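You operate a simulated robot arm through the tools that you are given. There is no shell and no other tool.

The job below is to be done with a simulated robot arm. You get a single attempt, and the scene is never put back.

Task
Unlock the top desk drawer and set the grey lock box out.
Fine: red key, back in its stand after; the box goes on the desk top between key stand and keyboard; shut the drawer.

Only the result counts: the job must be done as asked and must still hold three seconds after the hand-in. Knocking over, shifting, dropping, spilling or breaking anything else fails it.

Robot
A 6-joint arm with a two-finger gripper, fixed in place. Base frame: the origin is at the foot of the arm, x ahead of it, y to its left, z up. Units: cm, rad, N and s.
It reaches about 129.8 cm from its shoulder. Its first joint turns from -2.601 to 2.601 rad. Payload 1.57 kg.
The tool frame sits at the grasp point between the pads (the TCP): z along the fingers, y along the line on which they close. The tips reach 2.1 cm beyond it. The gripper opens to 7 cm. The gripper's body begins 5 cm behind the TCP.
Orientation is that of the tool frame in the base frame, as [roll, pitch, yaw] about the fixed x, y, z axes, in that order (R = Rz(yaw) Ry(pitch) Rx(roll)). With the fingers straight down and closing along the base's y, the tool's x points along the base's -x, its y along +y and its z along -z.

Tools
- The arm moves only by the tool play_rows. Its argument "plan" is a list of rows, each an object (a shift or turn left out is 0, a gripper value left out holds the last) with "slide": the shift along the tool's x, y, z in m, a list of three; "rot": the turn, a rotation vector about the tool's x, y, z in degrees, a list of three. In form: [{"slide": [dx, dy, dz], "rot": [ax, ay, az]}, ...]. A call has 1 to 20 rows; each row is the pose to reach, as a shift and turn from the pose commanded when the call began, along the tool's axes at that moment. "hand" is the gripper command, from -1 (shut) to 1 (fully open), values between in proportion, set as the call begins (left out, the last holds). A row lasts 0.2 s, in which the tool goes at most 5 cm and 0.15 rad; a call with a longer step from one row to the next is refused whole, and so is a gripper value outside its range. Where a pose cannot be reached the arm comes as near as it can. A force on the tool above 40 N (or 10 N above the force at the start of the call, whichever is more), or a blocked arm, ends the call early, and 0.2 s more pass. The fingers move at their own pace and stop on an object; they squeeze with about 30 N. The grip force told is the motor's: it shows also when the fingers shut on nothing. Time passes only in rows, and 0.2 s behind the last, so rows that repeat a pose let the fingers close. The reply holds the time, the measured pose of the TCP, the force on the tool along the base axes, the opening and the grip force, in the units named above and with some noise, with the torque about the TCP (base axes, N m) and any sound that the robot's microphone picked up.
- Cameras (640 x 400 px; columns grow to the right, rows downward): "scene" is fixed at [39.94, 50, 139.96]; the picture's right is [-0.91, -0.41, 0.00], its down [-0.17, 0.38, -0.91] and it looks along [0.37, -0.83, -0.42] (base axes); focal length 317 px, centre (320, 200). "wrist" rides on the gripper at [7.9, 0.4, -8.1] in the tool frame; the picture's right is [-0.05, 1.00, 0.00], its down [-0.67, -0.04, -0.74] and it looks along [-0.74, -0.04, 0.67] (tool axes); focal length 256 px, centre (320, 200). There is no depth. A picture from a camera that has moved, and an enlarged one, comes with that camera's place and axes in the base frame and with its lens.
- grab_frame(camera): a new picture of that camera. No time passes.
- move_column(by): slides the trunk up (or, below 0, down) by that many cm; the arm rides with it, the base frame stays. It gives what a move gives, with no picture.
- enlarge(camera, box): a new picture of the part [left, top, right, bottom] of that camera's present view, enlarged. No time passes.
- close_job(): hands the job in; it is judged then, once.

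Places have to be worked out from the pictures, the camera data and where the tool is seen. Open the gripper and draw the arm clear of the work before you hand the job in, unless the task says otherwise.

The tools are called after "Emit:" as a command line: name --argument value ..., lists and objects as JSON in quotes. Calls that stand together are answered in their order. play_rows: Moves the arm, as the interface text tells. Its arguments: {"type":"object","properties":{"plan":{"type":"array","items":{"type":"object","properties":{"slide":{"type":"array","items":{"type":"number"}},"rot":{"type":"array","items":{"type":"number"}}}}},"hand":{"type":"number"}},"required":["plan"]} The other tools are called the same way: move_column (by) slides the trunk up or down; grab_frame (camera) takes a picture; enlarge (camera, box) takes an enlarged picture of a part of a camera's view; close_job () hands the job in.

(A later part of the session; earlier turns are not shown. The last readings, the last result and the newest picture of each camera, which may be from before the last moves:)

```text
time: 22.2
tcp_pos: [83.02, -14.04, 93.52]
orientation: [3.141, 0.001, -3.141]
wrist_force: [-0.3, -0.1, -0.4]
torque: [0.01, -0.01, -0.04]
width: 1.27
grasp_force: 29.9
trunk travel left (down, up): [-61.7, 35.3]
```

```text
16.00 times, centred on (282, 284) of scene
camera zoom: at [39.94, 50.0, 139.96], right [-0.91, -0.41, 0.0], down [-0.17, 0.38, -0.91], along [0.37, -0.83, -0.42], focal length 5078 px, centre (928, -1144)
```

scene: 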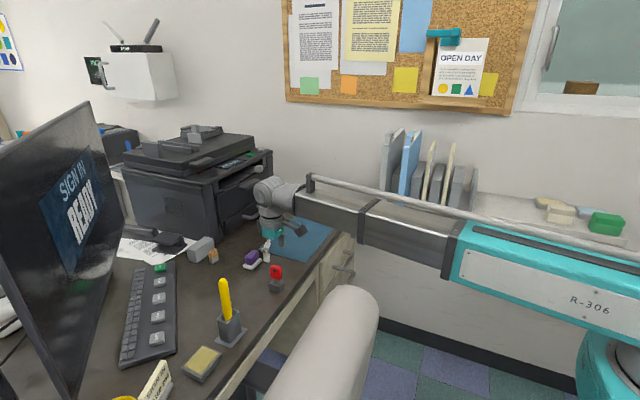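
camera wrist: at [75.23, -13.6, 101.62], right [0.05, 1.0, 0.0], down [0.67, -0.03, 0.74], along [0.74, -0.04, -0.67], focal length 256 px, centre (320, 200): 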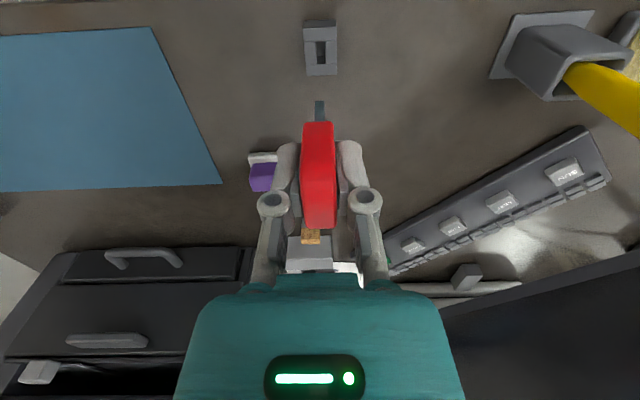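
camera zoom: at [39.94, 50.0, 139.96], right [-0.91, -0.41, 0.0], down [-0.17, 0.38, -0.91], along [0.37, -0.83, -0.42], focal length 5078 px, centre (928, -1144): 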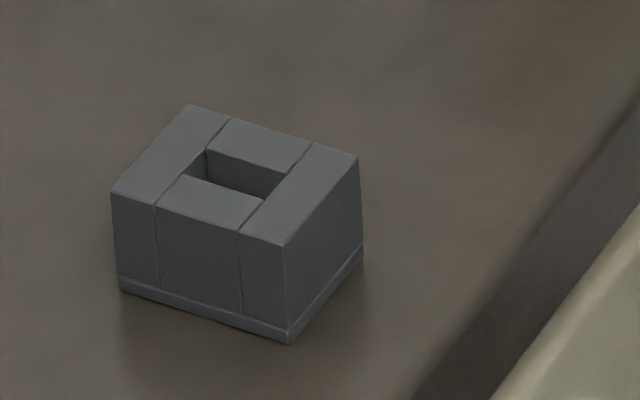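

The blade is about 0.5×1.4 cm, its tip is ~5.9 cm beyond the TCP, and it sits straight and centred. I'll now draw the arm back in front of the desk, staying clear of the shelf and chair, before turning the tool forward.

Emit:
play_rows --plan '[{"slide": [0.038, -0.024, 0]}, {"slide": [0.076, -0.048, 0]}, {"slide": [0.114, -0.072, 0]}, {"slide": [0.152, -0.096, 0]}, {"slide": [0.19, -0.12, 0]}, {"slide": [0.228, -0.144, 0]}, {"slide": [0.266, -0.168, 0]}, {"slide": [0.304, -0.192, 0]}, {"slide": [0.342, -0.216, 0]}, {"slide": [0.38, -0.24, 0]}, {"slide": [0.38, -0.24, 0]}]'

Emit:
grab_frame --camera "scene"

Emit:
grab_frame --camera "wrist"

```text
time: 24.6
tcp_pos: [45.14, -38.33, 93.62]
orientation: [3.141, -0.001, -3.14]
wrist_force: [0.1, 0.3, 1.4]
torque: [-0.01, 0.01, 0.02]
width: 1.28
grasp_force: 30.3
trunk travel left (down, up): [-61.7, 35.3]
```

```text
taken
```

scene: 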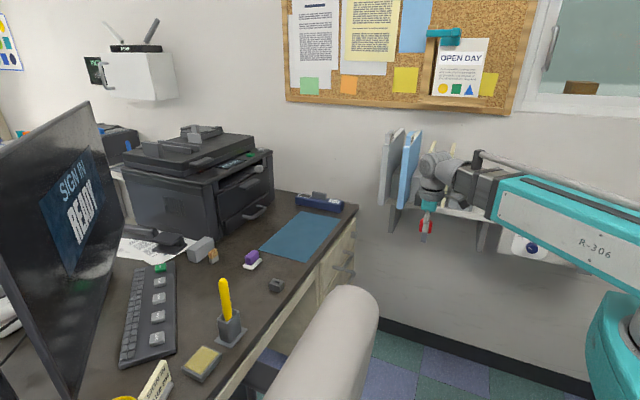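

```text
taken
camera wrist: at [37.3, -37.91, 101.64], right [0.05, 1.0, 0.0], down [0.67, -0.03, 0.75], along [0.74, -0.04, -0.67], focal length 256 px, centre (320, 200)
```

wrist: 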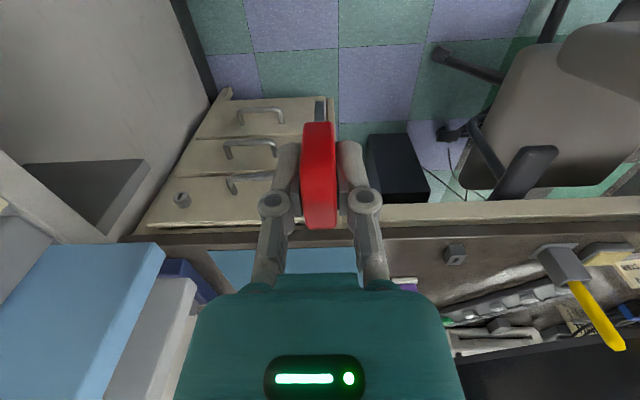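

The key is held firmly and the arm is clear of the folders. Now I'll pitch the tool from down to pointing +x, about the wrist centre roughly 19 cm above the TCP.

Emit:
play_rows --plan '[{"slide": [-0.0273, 0, -0.002], "rot": [0, -8.18, 0]}, {"slide": [-0.0541, 0, -0.0078], "rot": [0, -16.36, 0]}, {"slide": [-0.0798, 0, -0.0174], "rot": [0, -24.55, 0]}, {"slide": [-0.1038, 0, -0.0305], "rot": [0, -32.73, 0]}, {"slide": [-0.1257, 0, -0.0469], "rot": [0, -40.91, 0]}, {"slide": [-0.1451, 0, -0.0663], "rot": [0, -49.09, 0]}, {"slide": [-0.1615, 0, -0.0882], "rot": [0, -57.27, 0]}, {"slide": [-0.1746, 0, -0.1122], "rot": [0, -65.45, 0]}, {"slide": [-0.1842, 0, -0.1379], "rot": [0, -73.64, 0]}, {"slide": [-0.19, 0, -0.1647], "rot": [0, -81.82, 0]}, {"slide": [-0.192, 0, -0.192], "rot": [0, -90, 0]}, {"slide": [-0.192, 0, -0.192], "rot": [0, -90, 0]}]'

Emit:
grab_frame --camera "scene"

Emit:
grab_frame --camera "wrist"

```text
time: 27.2
tcp_pos: [64.38, -38.09, 112.27]
orientation: [-0.155, 1.568, -0.158]
wrist_force: [0.0, 0.4, -0.3]
torque: [0.01, 0.02, 0.01]
width: 1.27
grasp_force: 30.3
out of reach, approached as far as the arm can: row 8, 9, 10, 11, 12
trunk travel left (down, up): [-61.7, 35.3]
```

```text
taken
```

scene: 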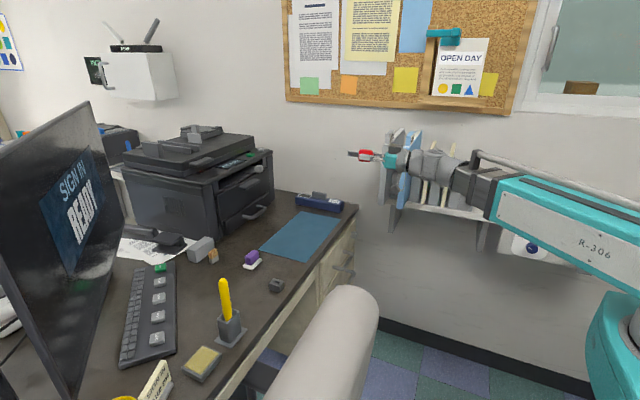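

```text
taken
camera wrist: at [56.33, -37.63, 104.24], right [0.0, 1.0, 0.05], down [-0.75, -0.04, 0.66], along [0.66, -0.04, 0.75], focal length 256 px, centre (320, 200)
```

wrist: 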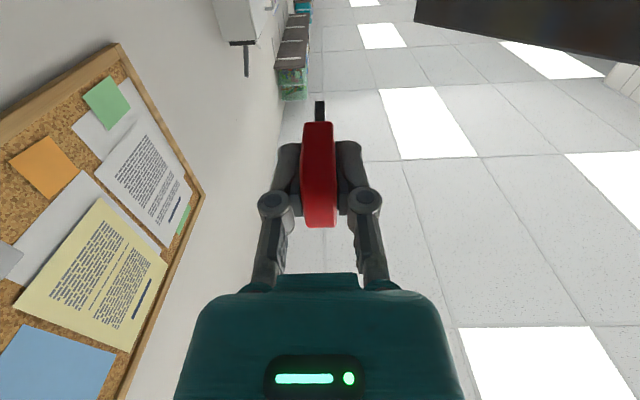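

The tool now points along +x at z=112.3, so the wrist length is about 18.65 cm. I'll lower the trunk in two steps to lock height.

Emit:
move_column --by -25

Emit:
move_column --by -21

Emit:
grab_frame --camera "scene"

Emit:
grab_frame --camera "wrist"

```text
time: 29.8
tcp_pos: [64.4, -38.01, 87.22]
orientation: [-0.019, 1.567, -0.021]
wrist_force: [-0.3, -0.2, 0.3]
torque: [0.03, 0.05, 0.0]
width: 1.26
grasp_force: 29.7
trunk travel left (down, up): [-36.7, 60.3]
```

```text
time: 32.1
tcp_pos: [64.45, -38.13, 66.26]
orientation: [3.136, 1.571, 3.138]
wrist_force: [0.7, 0.0, -0.2]
torque: [0.01, 0.01, -0.02]
width: 1.31
grasp_force: 29.8
trunk travel left (down, up): [-15.7, 81.3]
```

```text
taken
```

scene: 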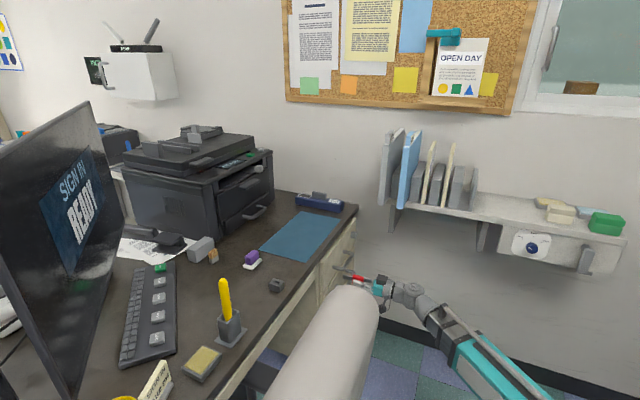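

```text
taken
camera wrist: at [56.32, -37.63, 58.23], right [0.0, 1.0, 0.05], down [-0.75, -0.04, 0.66], along [0.67, -0.04, 0.75], focal length 256 px, centre (320, 200)
```

wrist: 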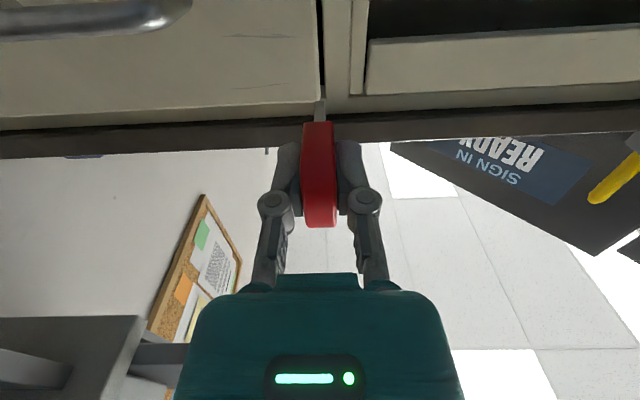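

I'm at lock height and the shelf underside is visible at lower left. I'll zoom in on it and on the lock region before moving sideways.

Emit:
enlarge --camera "wrist" --box '[0, 240, 256, 400]'

Emit:
enlarge --camera "wrist" --box '[0, 0, 352, 220]'

Emit:
enlarge --camera "scene" --box '[320, 200, 480, 300]'

```text
2.50 times, centred on (128, 320) of wrist
camera zoom: at [56.32, -37.63, 58.23], right [0.0, 1.0, 0.05], down [-0.75, -0.04, 0.66], along [0.67, -0.04, 0.75], focal length 640 px, centre (800, -100)
```

zoom: 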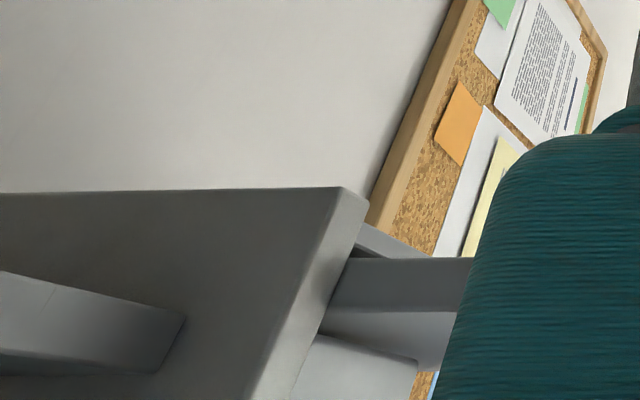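

```text
1.82 times, centred on (176, 110) of wrist
camera zoom: at [56.32, -37.63, 58.23], right [0.0, 1.0, 0.05], down [-0.75, -0.04, 0.66], along [0.67, -0.04, 0.75], focal length 465 px, centre (582, 364)
```

zoom: 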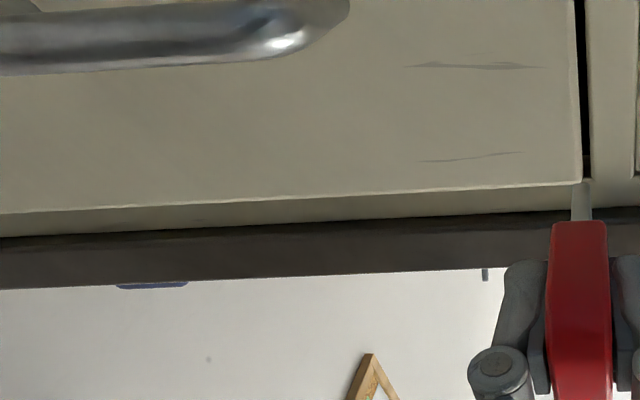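

```text
4.00 times, centred on (400, 250) of scene
camera zoom: at [39.94, 50.0, 139.96], right [-0.91, -0.41, 0.0], down [-0.17, 0.38, -0.91], along [0.37, -0.83, -0.42], focal length 1269 px, centre (0, 0)
```

zoom: 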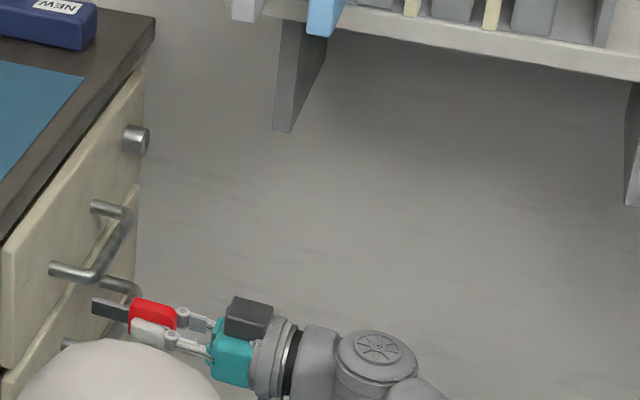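

Obstacles under the shelf all sit at z≳77, and my tool assembly tops out near 71 at this height. I'll retract a little and shift sideways toward the lock at y≈-70.

Emit:
play_rows --plan '[{"slide": [0, 0, -0.022]}, {"slide": [0, 0, -0.044]}, {"slide": [0, -0.04, -0.044]}, {"slide": [0, -0.08, -0.044]}, {"slide": [0, -0.12, -0.044]}, {"slide": [0, -0.16, -0.044]}, {"slide": [0, -0.2, -0.044]}, {"slide": [0, -0.24, -0.044]}, {"slide": [0, -0.24, -0.044]}]'

Emit:
grab_frame --camera "scene"

Emit:
grab_frame --camera "wrist"

```text
time: 34.1
tcp_pos: [59.76, -61.93, 66.2]
orientation: [0.028, 1.57, 0.03]
wrist_force: [-0.5, 0.0, -0.5]
torque: [0.05, 0.01, -0.01]
width: 1.28
grasp_force: 30.0
trunk travel left (down, up): [-15.7, 81.3]
```

```text
taken
```

scene: 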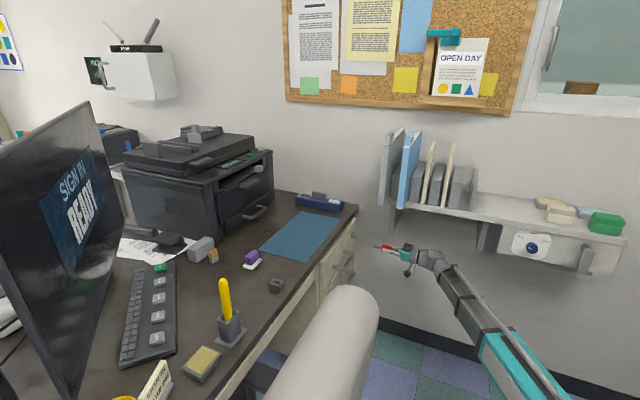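

```text
taken
camera wrist: at [51.72, -61.56, 58.22], right [0.0, 1.0, 0.05], down [-0.75, -0.04, 0.66], along [0.67, -0.04, 0.74], focal length 256 px, centre (320, 200)
```

wrist: 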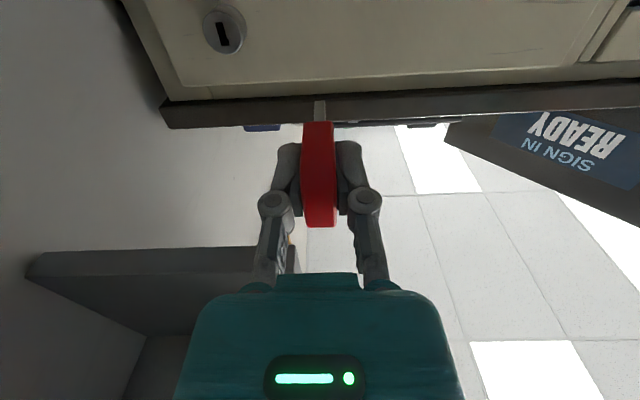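

The lock face is now clearly visible from below. I'll zoom in to compute its slot position, and check the blade.

Emit:
enlarge --camera "wrist" --box '[190, 0, 262, 60]'

Emit:
enlarge --camera "wrist" --box '[290, 90, 350, 130]'

Emit:
enlarge --camera "scene" --box '[330, 210, 430, 280]'

```text
6.67 times, centred on (226, 30) of wrist
camera zoom: at [51.72, -61.56, 58.22], right [0.0, 1.0, 0.05], down [-0.75, -0.04, 0.66], along [0.67, -0.04, 0.74], focal length 1707 px, centre (947, 1333)
```

zoom: 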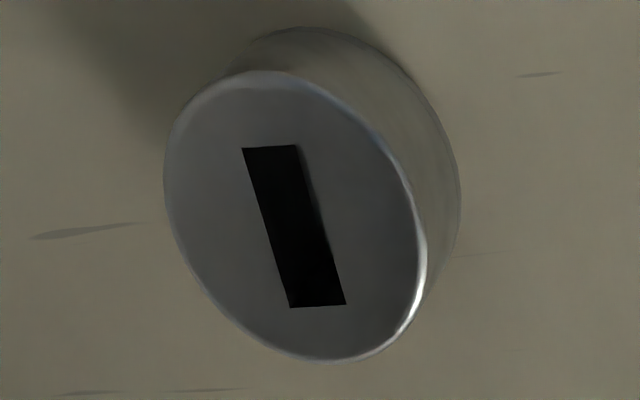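

```text
10.00 times, centred on (320, 110) of wrist
camera zoom: at [51.72, -61.56, 58.22], right [0.0, 1.0, 0.05], down [-0.75, -0.04, 0.66], along [0.67, -0.04, 0.74], focal length 2560 px, centre (320, 1100)
```

zoom: 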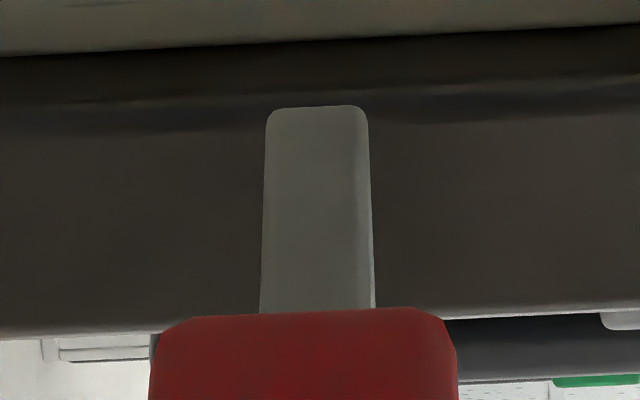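

```text
5.71 times, centred on (380, 245) of scene
camera zoom: at [39.94, 50.0, 139.96], right [-0.91, -0.41, 0.0], down [-0.17, 0.38, -0.91], along [0.37, -0.83, -0.42], focal length 1813 px, centre (-23, -57)
```

zoom: 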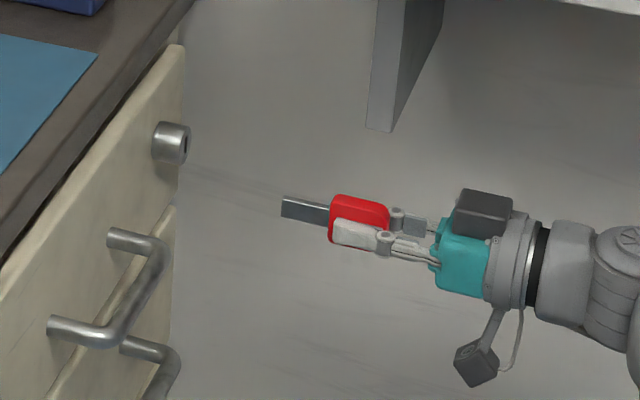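

Slot centre estimates from both views agree at about (75.9, -69.9, 64.5). I'll drop the trunk 1.7 cm and move to a pre-insertion pose with the tip about 2 cm short of the lock face.

Emit:
move_column --by -1.7

Emit:
play_rows --plan '[{"slide": [0, -0.04, 0]}, {"slide": [0, -0.0797, 0]}, {"slide": [0, -0.0797, 0.03]}, {"slide": [0, -0.0797, 0.06]}, {"slide": [0, -0.0797, 0.08]}, {"slide": [0, -0.0797, 0.08]}]'

Emit:
grab_frame --camera "wrist"

Emit:
grab_frame --camera "scene"

```text
time: 34.7
tcp_pos: [59.76, -61.98, 64.51]
orientation: [0.005, 1.569, 0.005]
wrist_force: [0.4, 0.0, -0.5]
torque: [-0.02, -0.01, 0.0]
width: 1.28
grasp_force: 29.9
trunk travel left (down, up): [-14.0, 83.0]
```

```text
time: 36.1
tcp_pos: [67.75, -69.99, 64.58]
orientation: [0.005, 1.568, 0.007]
wrist_force: [-0.5, 0.1, -0.2]
torque: [-0.02, -0.02, 0.01]
width: 1.28
grasp_force: 30.6
trunk travel left (down, up): [-14.0, 83.0]
```

```text
taken
camera wrist: at [59.73, -69.61, 56.52], right [0.0, 1.0, 0.05], down [-0.75, -0.04, 0.66], along [0.67, -0.04, 0.75], focal length 256 px, centre (320, 200)
```

wrist: 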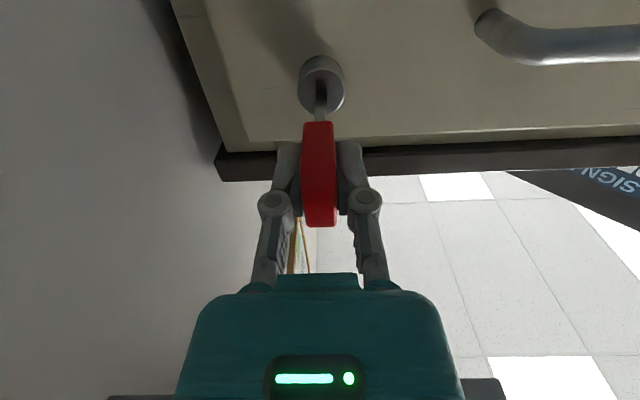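

```text
taken
```

scene: 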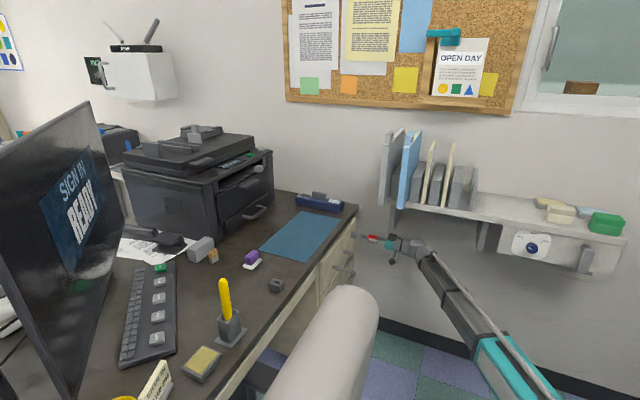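

The blade is right in front of the lock. I'll zoom in on both views for fine alignment.

Emit:
enlarge --camera "wrist" --box '[288, 45, 352, 130]'

Emit:
enlarge --camera "scene" --box '[344, 222, 392, 252]'

Emit:
enlarge --camera "wrist" --box '[300, 60, 340, 130]'

```text
4.71 times, centred on (320, 88) of wrist
camera zoom: at [59.73, -69.61, 56.52], right [0.0, 1.0, 0.05], down [-0.75, -0.04, 0.66], along [0.67, -0.04, 0.75], focal length 1205 px, centre (320, 729)
```

zoom: 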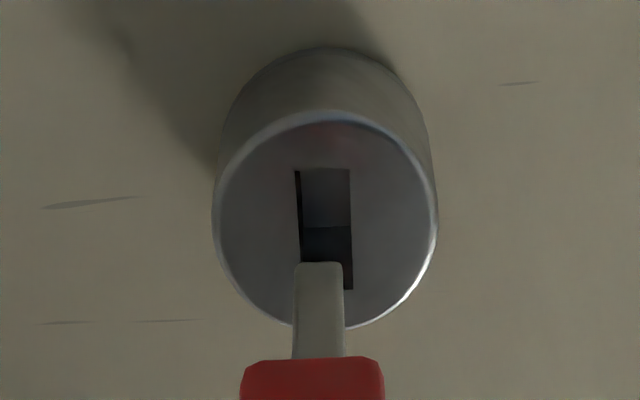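

```text
13.33 times, centred on (368, 237) of scene
camera zoom: at [39.94, 50.0, 139.96], right [-0.91, -0.41, 0.0], down [-0.17, 0.38, -0.91], along [0.37, -0.83, -0.42], focal length 4231 px, centre (-320, -293)
```

zoom: 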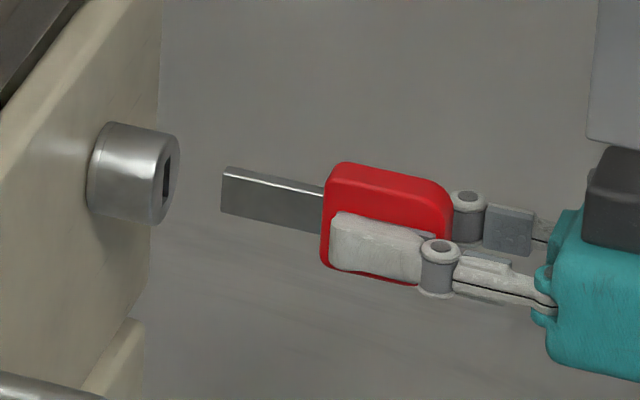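

```text
5.71 times, centred on (320, 95) of wrist
camera zoom: at [59.73, -69.61, 56.52], right [0.0, 1.0, 0.05], down [-0.75, -0.04, 0.66], along [0.67, -0.04, 0.75], focal length 1463 px, centre (320, 800)
```

zoom: 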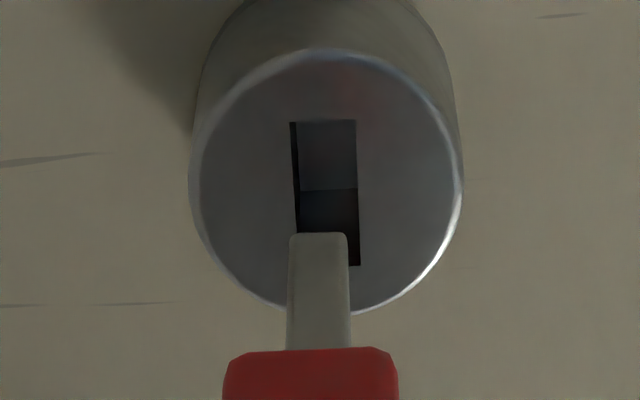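

The blade lines up with the slot within about 0.5 mm sideways and 0.5–1 mm vertically. I'll nudge down 0.7 mm and +0.5 mm in y, then advance slowly until the tip is 1 cm inside.

Emit:
move_column --by -0.07

Emit:
play_rows --plan '[{"slide": [0, 0.0005, 0]}, {"slide": [0, 0.0005, 0.006]}, {"slide": [0, 0.0005, 0.012]}, {"slide": [0, 0.0005, 0.016]}, {"slide": [0, 0.0005, 0.019]}, {"slide": [0, 0.0005, 0.022]}, {"slide": [0, 0.0005, 0.025]}, {"slide": [0, 0.0005, 0.028]}, {"slide": [0, 0.0005, 0.032]}, {"slide": [0, 0.0005, 0.032]}]'

Emit:
enlarge --camera "wrist" --box '[288, 45, 352, 130]'

Emit:
enlarge --camera "scene" --box '[344, 222, 392, 252]'

```text
time: 36.6
tcp_pos: [67.83, -70.12, 64.37]
orientation: [0.001, 1.569, 0.003]
wrist_force: [0.3, 0.6, 0.0]
torque: [-0.02, -0.02, -0.01]
width: 1.27
grasp_force: 30.0
trunk travel left (down, up): [-13.9, 83.1]
```

```text
time: 38.8
tcp_pos: [71.04, -70.05, 64.4]
orientation: [0.06, 1.568, 0.065]
wrist_force: [0.4, -0.2, -1.5]
torque: [0.02, 0.14, -0.02]
width: 1.29
grasp_force: 30.4
trunk travel left (down, up): [-13.9, 83.1]
```

```text
4.71 times, centred on (320, 88) of wrist
camera zoom: at [62.87, -69.54, 56.44], right [0.0, 1.0, 0.05], down [-0.75, -0.04, 0.66], along [0.67, -0.04, 0.75], focal length 1205 px, centre (320, 729)
```

zoom: 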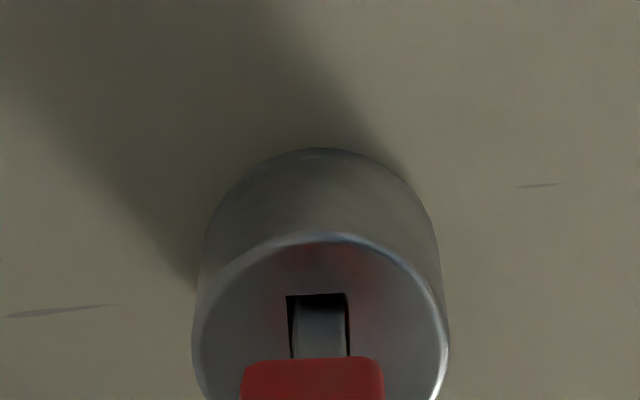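

```text
13.33 times, centred on (368, 237) of scene
camera zoom: at [39.94, 50.0, 139.96], right [-0.91, -0.41, 0.0], down [-0.17, 0.38, -0.91], along [0.37, -0.83, -0.42], focal length 4231 px, centre (-320, -293)
```

zoom: 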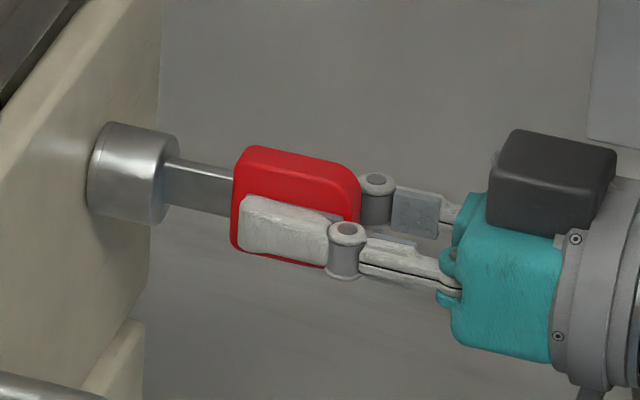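

The blade entered the slot cleanly with negligible force. I'll continue inserting gently another 2 cm.

Emit:
play_rows --plan '[{"slide": [0, 0, 0.003]}, {"slide": [0, 0, 0.006]}, {"slide": [0, 0, 0.009]}, {"slide": [0, 0, 0.012]}, {"slide": [0, 0, 0.015]}, {"slide": [0, 0, 0.018]}, {"slide": [0, 0, 0.02]}, {"slide": [0, 0, 0.02]}]'

Emit:
enlarge --camera "wrist" --box '[272, 60, 368, 140]'

Emit:
enlarge --camera "scene" --box '[344, 222, 392, 252]'

```text
time: 40.6
tcp_pos: [72.81, -70.02, 64.65]
orientation: [-0.004, 1.564, -0.002]
wrist_force: [-28.0, 4.9, 0.7]
torque: [-0.01, -0.04, 0.28]
width: 1.23
grasp_force: 30.0
trunk travel left (down, up): [-13.9, 83.1]
```

```text
5.00 times, centred on (320, 100) of wrist
camera zoom: at [64.78, -69.57, 56.58], right [0.0, 1.0, 0.05], down [-0.75, -0.04, 0.66], along [0.66, -0.04, 0.75], focal length 1280 px, centre (320, 700)
```

zoom: 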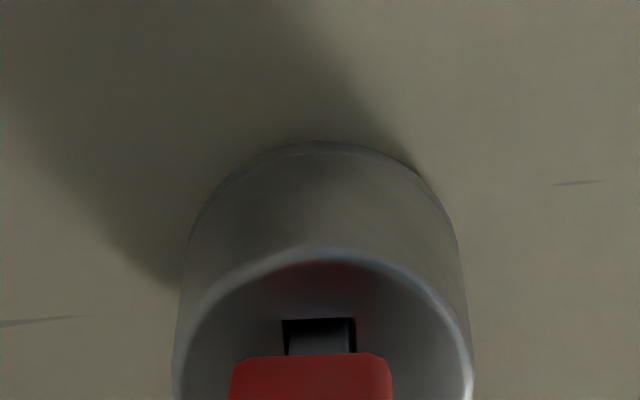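

```text
13.33 times, centred on (368, 237) of scene
camera zoom: at [39.94, 50.0, 139.96], right [-0.91, -0.41, 0.0], down [-0.17, 0.38, -0.91], along [0.37, -0.83, -0.42], focal length 4231 px, centre (-320, -293)
```

zoom: 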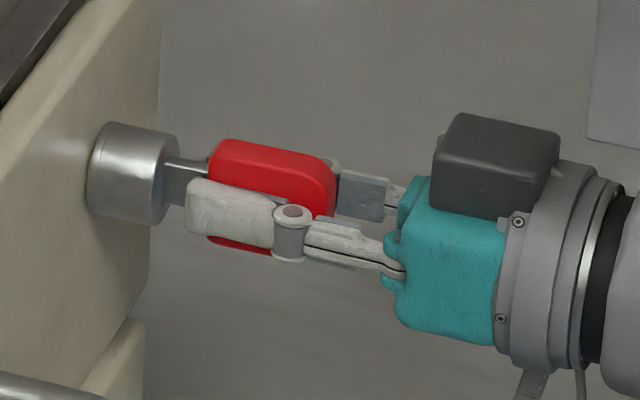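

The blade has bottomed about 2 cm deep: the force is -28 N and the fingers slid about 0.85 cm forward on the bow. I'll relax the push slightly and then turn the key clockwise, watching torque and listening for a click.

Emit:
play_rows --plan '[{"slide": [0, 0, -0.002]}, {"slide": [0, 0, -0.002], "rot": [0, 0, 7]}, {"slide": [0, 0, -0.002], "rot": [0, 0, 14]}, {"slide": [0, 0, -0.002], "rot": [0, 0, 21]}, {"slide": [0, 0, -0.002], "rot": [0, 0, 28]}, {"slide": [0, 0, -0.002], "rot": [0, 0, 28]}]'

Emit:
grab_frame --camera "wrist"

Emit:
enlarge --camera "scene" --box '[344, 222, 392, 252]'

```text
time: 42.0
tcp_pos: [72.82, -69.96, 64.6]
orientation: [1.564, 1.079, 1.564]
wrist_force: [1.5, 0.5, 0.2]
torque: [-0.02, -0.05, 0.07]
width: 1.26
grasp_force: 29.8
trunk travel left (down, up): [-13.9, 83.1]
```

```text
taken
camera wrist: at [64.72, -65.88, 57.6], right [0.0, 0.86, 0.52], down [-0.75, -0.35, 0.57], along [0.67, -0.38, 0.64], focal length 256 px, centre (320, 200)
```

wrist: 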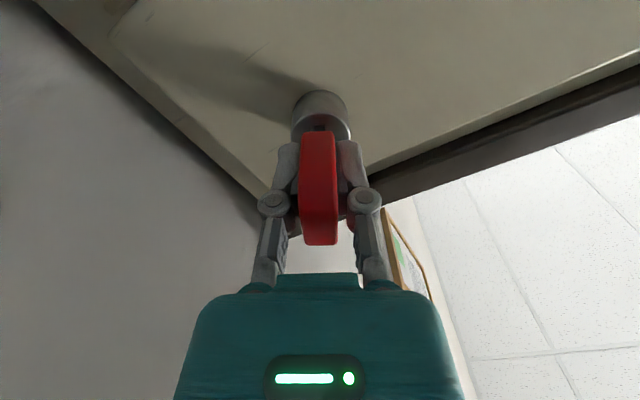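

```text
13.33 times, centred on (368, 237) of scene
camera zoom: at [39.94, 50.0, 139.96], right [-0.91, -0.41, 0.0], down [-0.17, 0.38, -0.91], along [0.37, -0.83, -0.42], focal length 4231 px, centre (-320, -293)
```

zoom: 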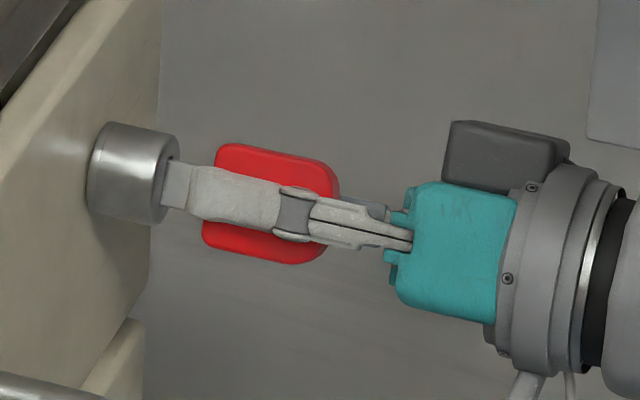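

The key turned 28° with almost no resistance. I'll continue clockwise toward 90°.

Emit:
play_rows --plan '[{"rot": [0, 0, 7]}, {"rot": [0, 0, 14]}, {"rot": [0, 0, 21]}, {"rot": [0, 0, 28]}, {"rot": [0, 0, 35]}, {"rot": [0, 0, 42]}, {"rot": [0, 0, 49]}, {"rot": [0, 0, 56]}, {"rot": [0, 0, 62]}, {"rot": [0, 0, 62]}]'

Emit:
grab_frame --camera "wrist"

Emit:
enlarge --camera "scene" --box '[344, 222, 392, 252]'

```text
time: 44.2
tcp_pos: [72.86, -70.06, 64.41]
orientation: [1.567, -0.001, 1.57]
wrist_force: [-2.8, -0.4, -1.0]
torque: [-0.01, 0.02, -0.04]
width: 1.23
grasp_force: 30.1
trunk travel left (down, up): [-13.9, 83.1]
```

```text
taken
camera wrist: at [64.72, -62.1, 64.83], right [0.0, -0.05, 1.0], down [-0.74, -0.67, -0.04], along [0.67, -0.74, -0.04], focal length 256 px, centre (320, 200)
```

wrist: 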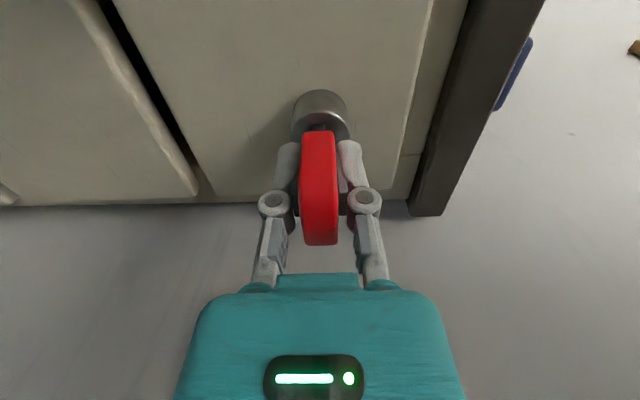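

```text
13.33 times, centred on (368, 237) of scene
camera zoom: at [39.94, 50.0, 139.96], right [-0.91, -0.41, 0.0], down [-0.17, 0.38, -0.91], along [0.37, -0.83, -0.42], focal length 4231 px, centre (-320, -293)
```

zoom: 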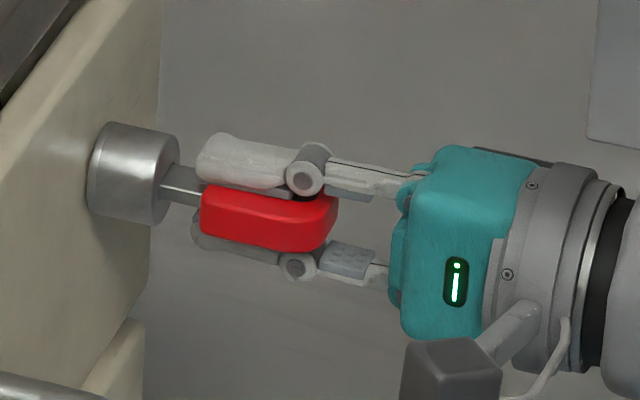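

I'm at 90° with no sound or torque reported. I'll look closely at the lock face to see whether the cylinder turned with the key.

Emit:
enlarge --camera "wrist" --box '[280, 80, 360, 140]'

Emit:
enlarge --camera "scene" --box '[348, 226, 368, 242]'

```text
6.67 times, centred on (320, 110) of wrist
camera zoom: at [64.72, -62.1, 64.83], right [0.0, -0.05, 1.0], down [-0.74, -0.67, -0.04], along [0.67, -0.74, -0.04], focal length 1707 px, centre (320, 800)
```

zoom: 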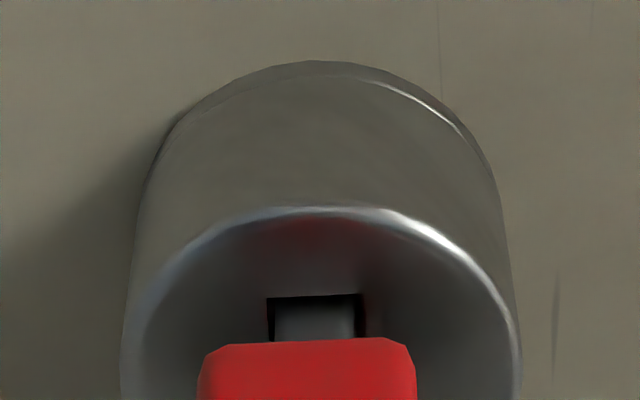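

```text
16.00 times, centred on (358, 234) of scene
camera zoom: at [39.94, 50.0, 139.96], right [-0.91, -0.41, 0.0], down [-0.17, 0.38, -0.91], along [0.37, -0.83, -0.42], focal length 5078 px, centre (-288, -344)
```

zoom: 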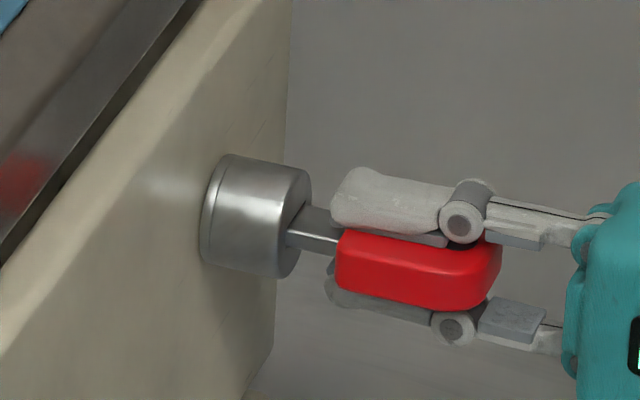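

The cylinder does turn with the key. I'll turn a few degrees further to look for a hard stop or click.

Emit:
play_rows --plan '[{"rot": [0, 0, 4]}, {"rot": [0, 0, 8]}, {"rot": [0, 0, 8]}]'

Emit:
enlarge --camera "wrist" --box '[280, 80, 360, 140]'

```text
time: 45.0
tcp_pos: [72.82, -70.05, 64.57]
orientation: [1.568, -0.138, 1.572]
wrist_force: [-3.3, -0.4, -0.5]
torque: [-0.2, 0.03, -0.03]
width: 1.25
grasp_force: 29.7
trunk travel left (down, up): [-13.9, 83.1]
```

```text
6.67 times, centred on (320, 110) of wrist
camera zoom: at [64.72, -62.2, 65.93], right [0.0, -0.19, 0.98], down [-0.74, -0.66, -0.13], along [0.67, -0.73, -0.14], focal length 1707 px, centre (320, 800)
```

zoom: 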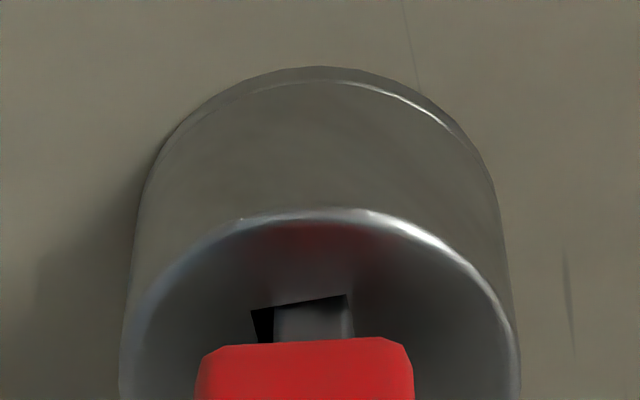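

The slot stopped at about 90° while the tool went further (torque -0.2 N·m), so that is the hard stop. I'll turn back to align with the slot and withdraw the key straight out.

Emit:
play_rows --plan '[{"rot": [0, 0, -4]}, {"rot": [0, 0, -8]}, {"rot": [0, 0, -8]}, {"slide": [0, 0, -0.005], "rot": [0, 0, -8]}, {"slide": [0, 0, -0.01], "rot": [0, 0, -8]}, {"slide": [0, 0, -0.015], "rot": [0, 0, -8]}, {"slide": [0, 0, -0.02], "rot": [0, 0, -8]}, {"slide": [0, 0, -0.03], "rot": [0, 0, -8]}, {"slide": [0, 0, -0.04], "rot": [0, 0, -8]}, {"slide": [0, 0, -0.04], "rot": [0, 0, -8]}]'

Emit:
grab_frame --camera "wrist"

Emit:
enlarge --camera "scene" --box '[344, 222, 392, 252]'

```text
time: 47.2
tcp_pos: [68.83, -69.72, 64.45]
orientation: [1.569, 0.0, 1.57]
wrist_force: [0.4, -0.2, -0.4]
torque: [0.01, 0.03, 0.01]
width: 1.22
grasp_force: 29.9
trunk travel left (down, up): [-13.9, 83.1]
```

```text
taken
camera wrist: at [60.74, -61.85, 64.8], right [0.0, -0.05, 1.0], down [-0.74, -0.67, -0.04], along [0.67, -0.74, -0.04], focal length 256 px, centre (320, 200)
```

wrist: 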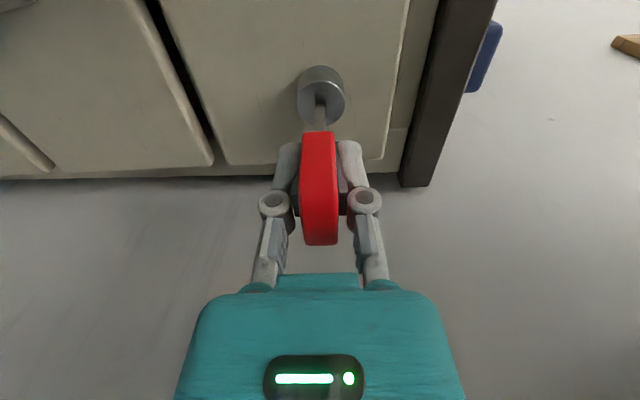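

```text
13.33 times, centred on (368, 237) of scene
camera zoom: at [39.94, 50.0, 139.96], right [-0.91, -0.41, 0.0], down [-0.17, 0.38, -0.91], along [0.37, -0.83, -0.42], focal length 4231 px, centre (-320, -293)
```

zoom: 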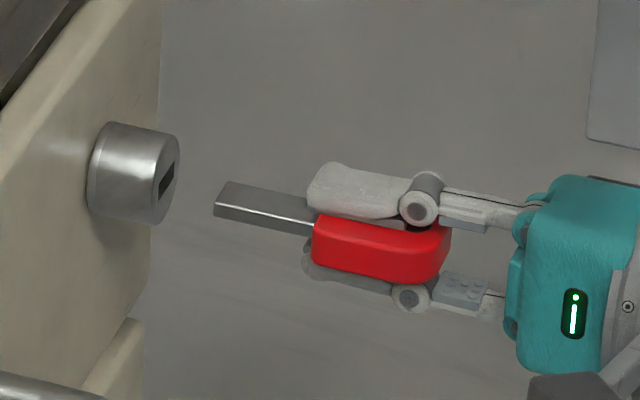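

The key is out and the lock's slot has stayed horizontal, i.e. turned. I'll retract, move away from under the shelf and roll the wrist back.

Emit:
play_rows --plan '[{"slide": [0, 0, -0.044]}, {"slide": [0, 0, -0.088]}, {"slide": [0.045, 0, -0.088]}, {"slide": [0.09, 0, -0.088], "rot": [0, 0, -8]}, {"slide": [0.135, 0, -0.088], "rot": [0, 0, -16]}, {"slide": [0.18, 0, -0.088], "rot": [0, 0, -24]}, {"slide": [0.225, 0, -0.088], "rot": [0, 0, -32]}, {"slide": [0.27, 0, -0.088], "rot": [0, 0, -40]}, {"slide": [0.317, 0, -0.088], "rot": [0, 0, -48]}, {"slide": [0.317, 0, -0.088], "rot": [0, 0, -56]}, {"slide": [0.317, 0, -0.088], "rot": [0, 0, -64]}, {"slide": [0.317, 0, -0.088], "rot": [0, 0, -72]}, {"slide": [0.317, 0, -0.088], "rot": [0, 0, -80]}, {"slide": [0.317, 0, -0.088], "rot": [0, 0, -88]}, {"slide": [0.317, 0, -0.088], "rot": [0, 0, -90]}, {"slide": [0.317, 0, -0.088], "rot": [0, 0, -90]}]'

Emit:
enlarge --camera "scene" --box '[320, 200, 480, 300]'

```text
time: 50.6
tcp_pos: [59.98, -38.35, 64.49]
orientation: [-0.428, 1.566, -0.428]
wrist_force: [-0.3, -0.5, 0.8]
torque: [0.02, -0.02, -0.02]
width: 1.25
grasp_force: 30.3
trunk travel left (down, up): [-13.9, 83.1]
```

```text
4.00 times, centred on (400, 250) of scene
camera zoom: at [39.94, 50.0, 139.96], right [-0.91, -0.41, 0.0], down [-0.17, 0.38, -0.91], along [0.37, -0.83, -0.42], focal length 1269 px, centre (0, 0)
```

zoom: 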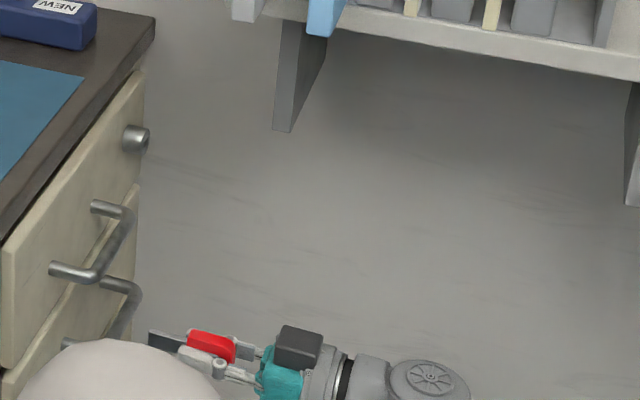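

I'm clear of the shelf area, so I'll raise the trunk 48 cm and then pitch the tool back down.

Emit:
move_column --by 48

Emit:
play_rows --plan '[{"slide": [0.0266, 0, -0.0019], "rot": [0, 8.18, 0]}, {"slide": [0.0525, 0, -0.0076], "rot": [0, 16.36, 0]}, {"slide": [0.0775, 0, -0.0169], "rot": [0, 24.55, 0]}, {"slide": [0.1008, 0, -0.0296], "rot": [0, 32.73, 0]}, {"slide": [0.1221, 0, -0.0456], "rot": [0, 40.91, 0]}, {"slide": [0.1409, 0, -0.0644], "rot": [0, 49.09, 0]}, {"slide": [0.1569, 0, -0.0857], "rot": [0, 57.27, 0]}, {"slide": [0.1696, 0, -0.109], "rot": [0, 65.45, 0]}, {"slide": [0.179, 0, -0.134], "rot": [0, 73.64, 0]}, {"slide": [0.1846, 0, -0.1599], "rot": [0, 81.82, 0]}, {"slide": [0.1865, 0, -0.1865], "rot": [0, 90, 0]}, {"slide": [0.1865, 0, -0.1865], "rot": [0, 90, 0]}]'

Emit:
grab_frame --camera "scene"

Emit:
grab_frame --camera "wrist"

```text
refused: 48 is not a number from -40 to 40
```

```text
time: 53.2
tcp_pos: [41.27, -38.28, 45.83]
orientation: [-3.141, -0.001, -3.14]
wrist_force: [-1.0, -0.1, -0.5]
torque: [0.0, -0.01, 0.01]
width: 1.22
grasp_force: 30.2
trunk travel left (down, up): [-13.9, 83.1]
```

```text
taken
```

scene: 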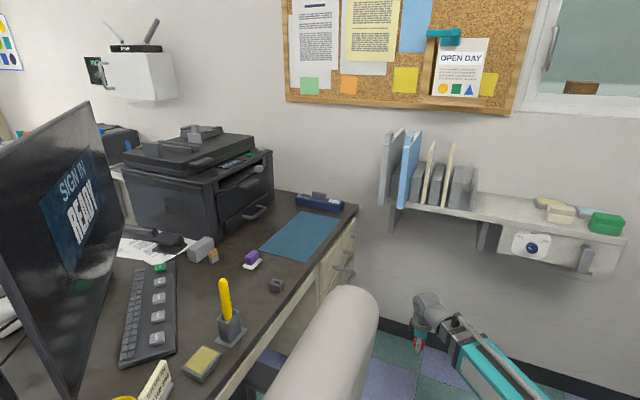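

```text
taken
camera wrist: at [33.4, -37.92, 53.86], right [0.05, 1.0, 0.0], down [0.67, -0.04, 0.75], along [0.74, -0.04, -0.67], focal length 256 px, centre (320, 200)
```

wrist: 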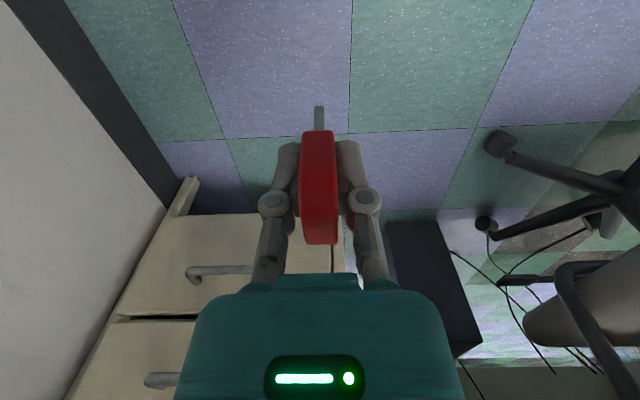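

The column call was refused because 40 cm is the limit per call, and the pitch-down happened at low height without harm. I'll raise the trunk in two moves.

Emit:
move_column --by 30

Emit:
move_column --by 18

Emit:
grab_frame --camera "scene"

```text
time: 56.2
tcp_pos: [41.33, -38.4, 75.7]
orientation: [3.141, 0.003, -3.14]
wrist_force: [-0.1, 0.0, -0.4]
torque: [0.01, -0.01, -0.01]
width: 1.26
grasp_force: 29.8
trunk travel left (down, up): [-43.9, 53.1]
```

```text
time: 58.2
tcp_pos: [41.3, -38.51, 93.84]
orientation: [3.142, 0.004, 3.14]
wrist_force: [-0.7, 0.3, -0.1]
torque: [-0.02, 0.03, 0.01]
width: 1.23
grasp_force: 29.5
trunk travel left (down, up): [-61.9, 35.1]
```

```text
taken
```

scene: 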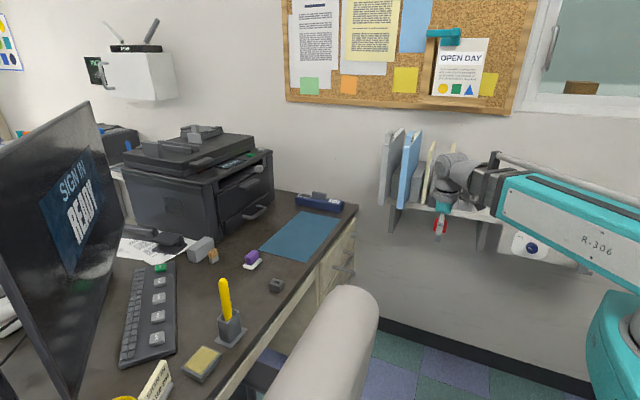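

I'm back at carrying height. I'll move over the key stand at about (83, -14).

Emit:
play_rows --plan '[{"slide": [-0.038, 0.0222, 0]}, {"slide": [-0.076, 0.0444, 0]}, {"slide": [-0.114, 0.0666, 0]}, {"slide": [-0.152, 0.0888, 0]}, {"slide": [-0.19, 0.111, 0]}, {"slide": [-0.228, 0.1332, 0]}, {"slide": [-0.266, 0.1554, 0]}, {"slide": [-0.304, 0.1776, 0]}, {"slide": [-0.342, 0.1998, 0]}, {"slide": [-0.38, 0.222, 0]}, {"slide": [-0.4175, 0.244, 0]}, {"slide": [-0.4175, 0.244, 0]}]'

Emit:
enlarge --camera "wrist" --box '[280, 0, 360, 130]'

Emit:
enlarge --camera "scene" --box '[256, 214, 304, 300]'

```text
time: 60.8
tcp_pos: [83.1, -13.86, 93.75]
orientation: [3.141, 0.003, -3.142]
wrist_force: [0.9, -0.2, -0.5]
torque: [-0.02, 0.01, -0.02]
width: 1.25
grasp_force: 29.9
trunk travel left (down, up): [-61.9, 35.1]
```

```text
3.08 times, centred on (320, 65) of wrist
camera zoom: at [75.2, -13.44, 101.82], right [0.05, 1.0, 0.0], down [0.66, -0.04, 0.75], along [0.75, -0.04, -0.67], focal length 788 px, centre (320, 615)
```

zoom: 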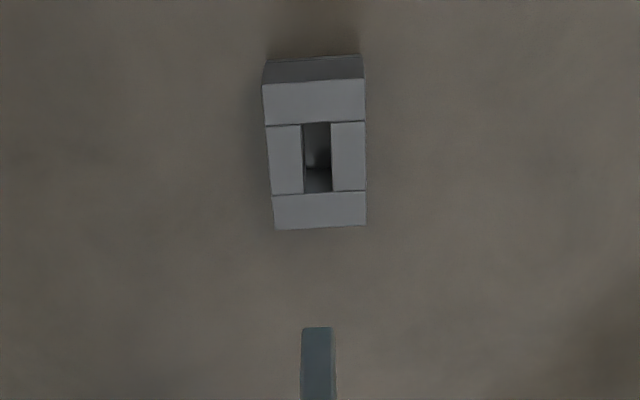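

```text
4.65 times, centred on (280, 257) of scene
camera zoom: at [39.94, 50.0, 139.96], right [-0.91, -0.41, 0.0], down [-0.17, 0.38, -0.91], along [0.37, -0.83, -0.42], focal length 1476 px, centre (506, -65)
```

zoom: 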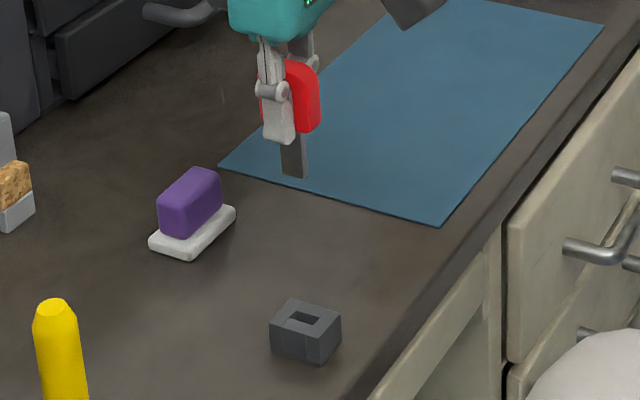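

The blade is within ~1–2 mm of the slot. I'll zoom in to check that the blade is still straight in the grip.

Emit:
enlarge --camera "scene" --box '[266, 220, 298, 256]'

Emit:
enlarge --camera "wrist" --box '[296, 95, 344, 140]'

```text
11.11 times, centred on (282, 238) of scene
camera zoom: at [39.94, 50.0, 139.96], right [-0.91, -0.41, 0.0], down [-0.17, 0.38, -0.91], along [0.37, -0.83, -0.42], focal length 3526 px, centre (742, -222)
```

zoom: 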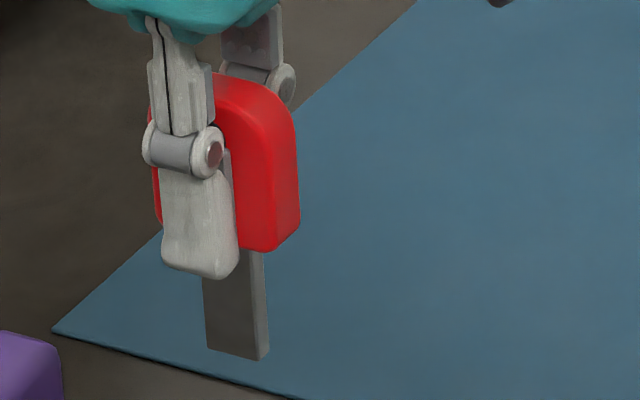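

```text
8.89 times, centred on (320, 118) of wrist
camera zoom: at [75.2, -13.44, 101.82], right [0.05, 1.0, 0.0], down [0.66, -0.04, 0.75], along [0.75, -0.04, -0.67], focal length 2276 px, centre (320, 933)
```

zoom: 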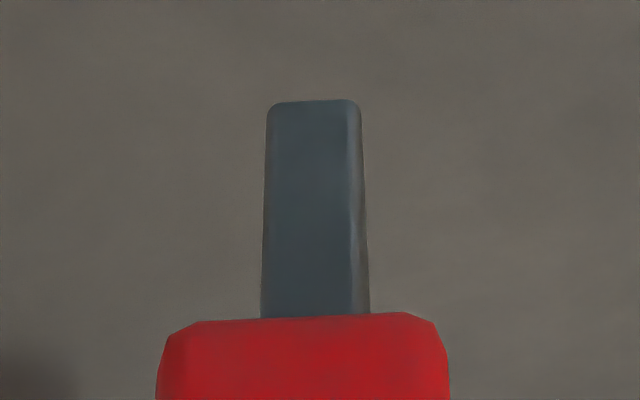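

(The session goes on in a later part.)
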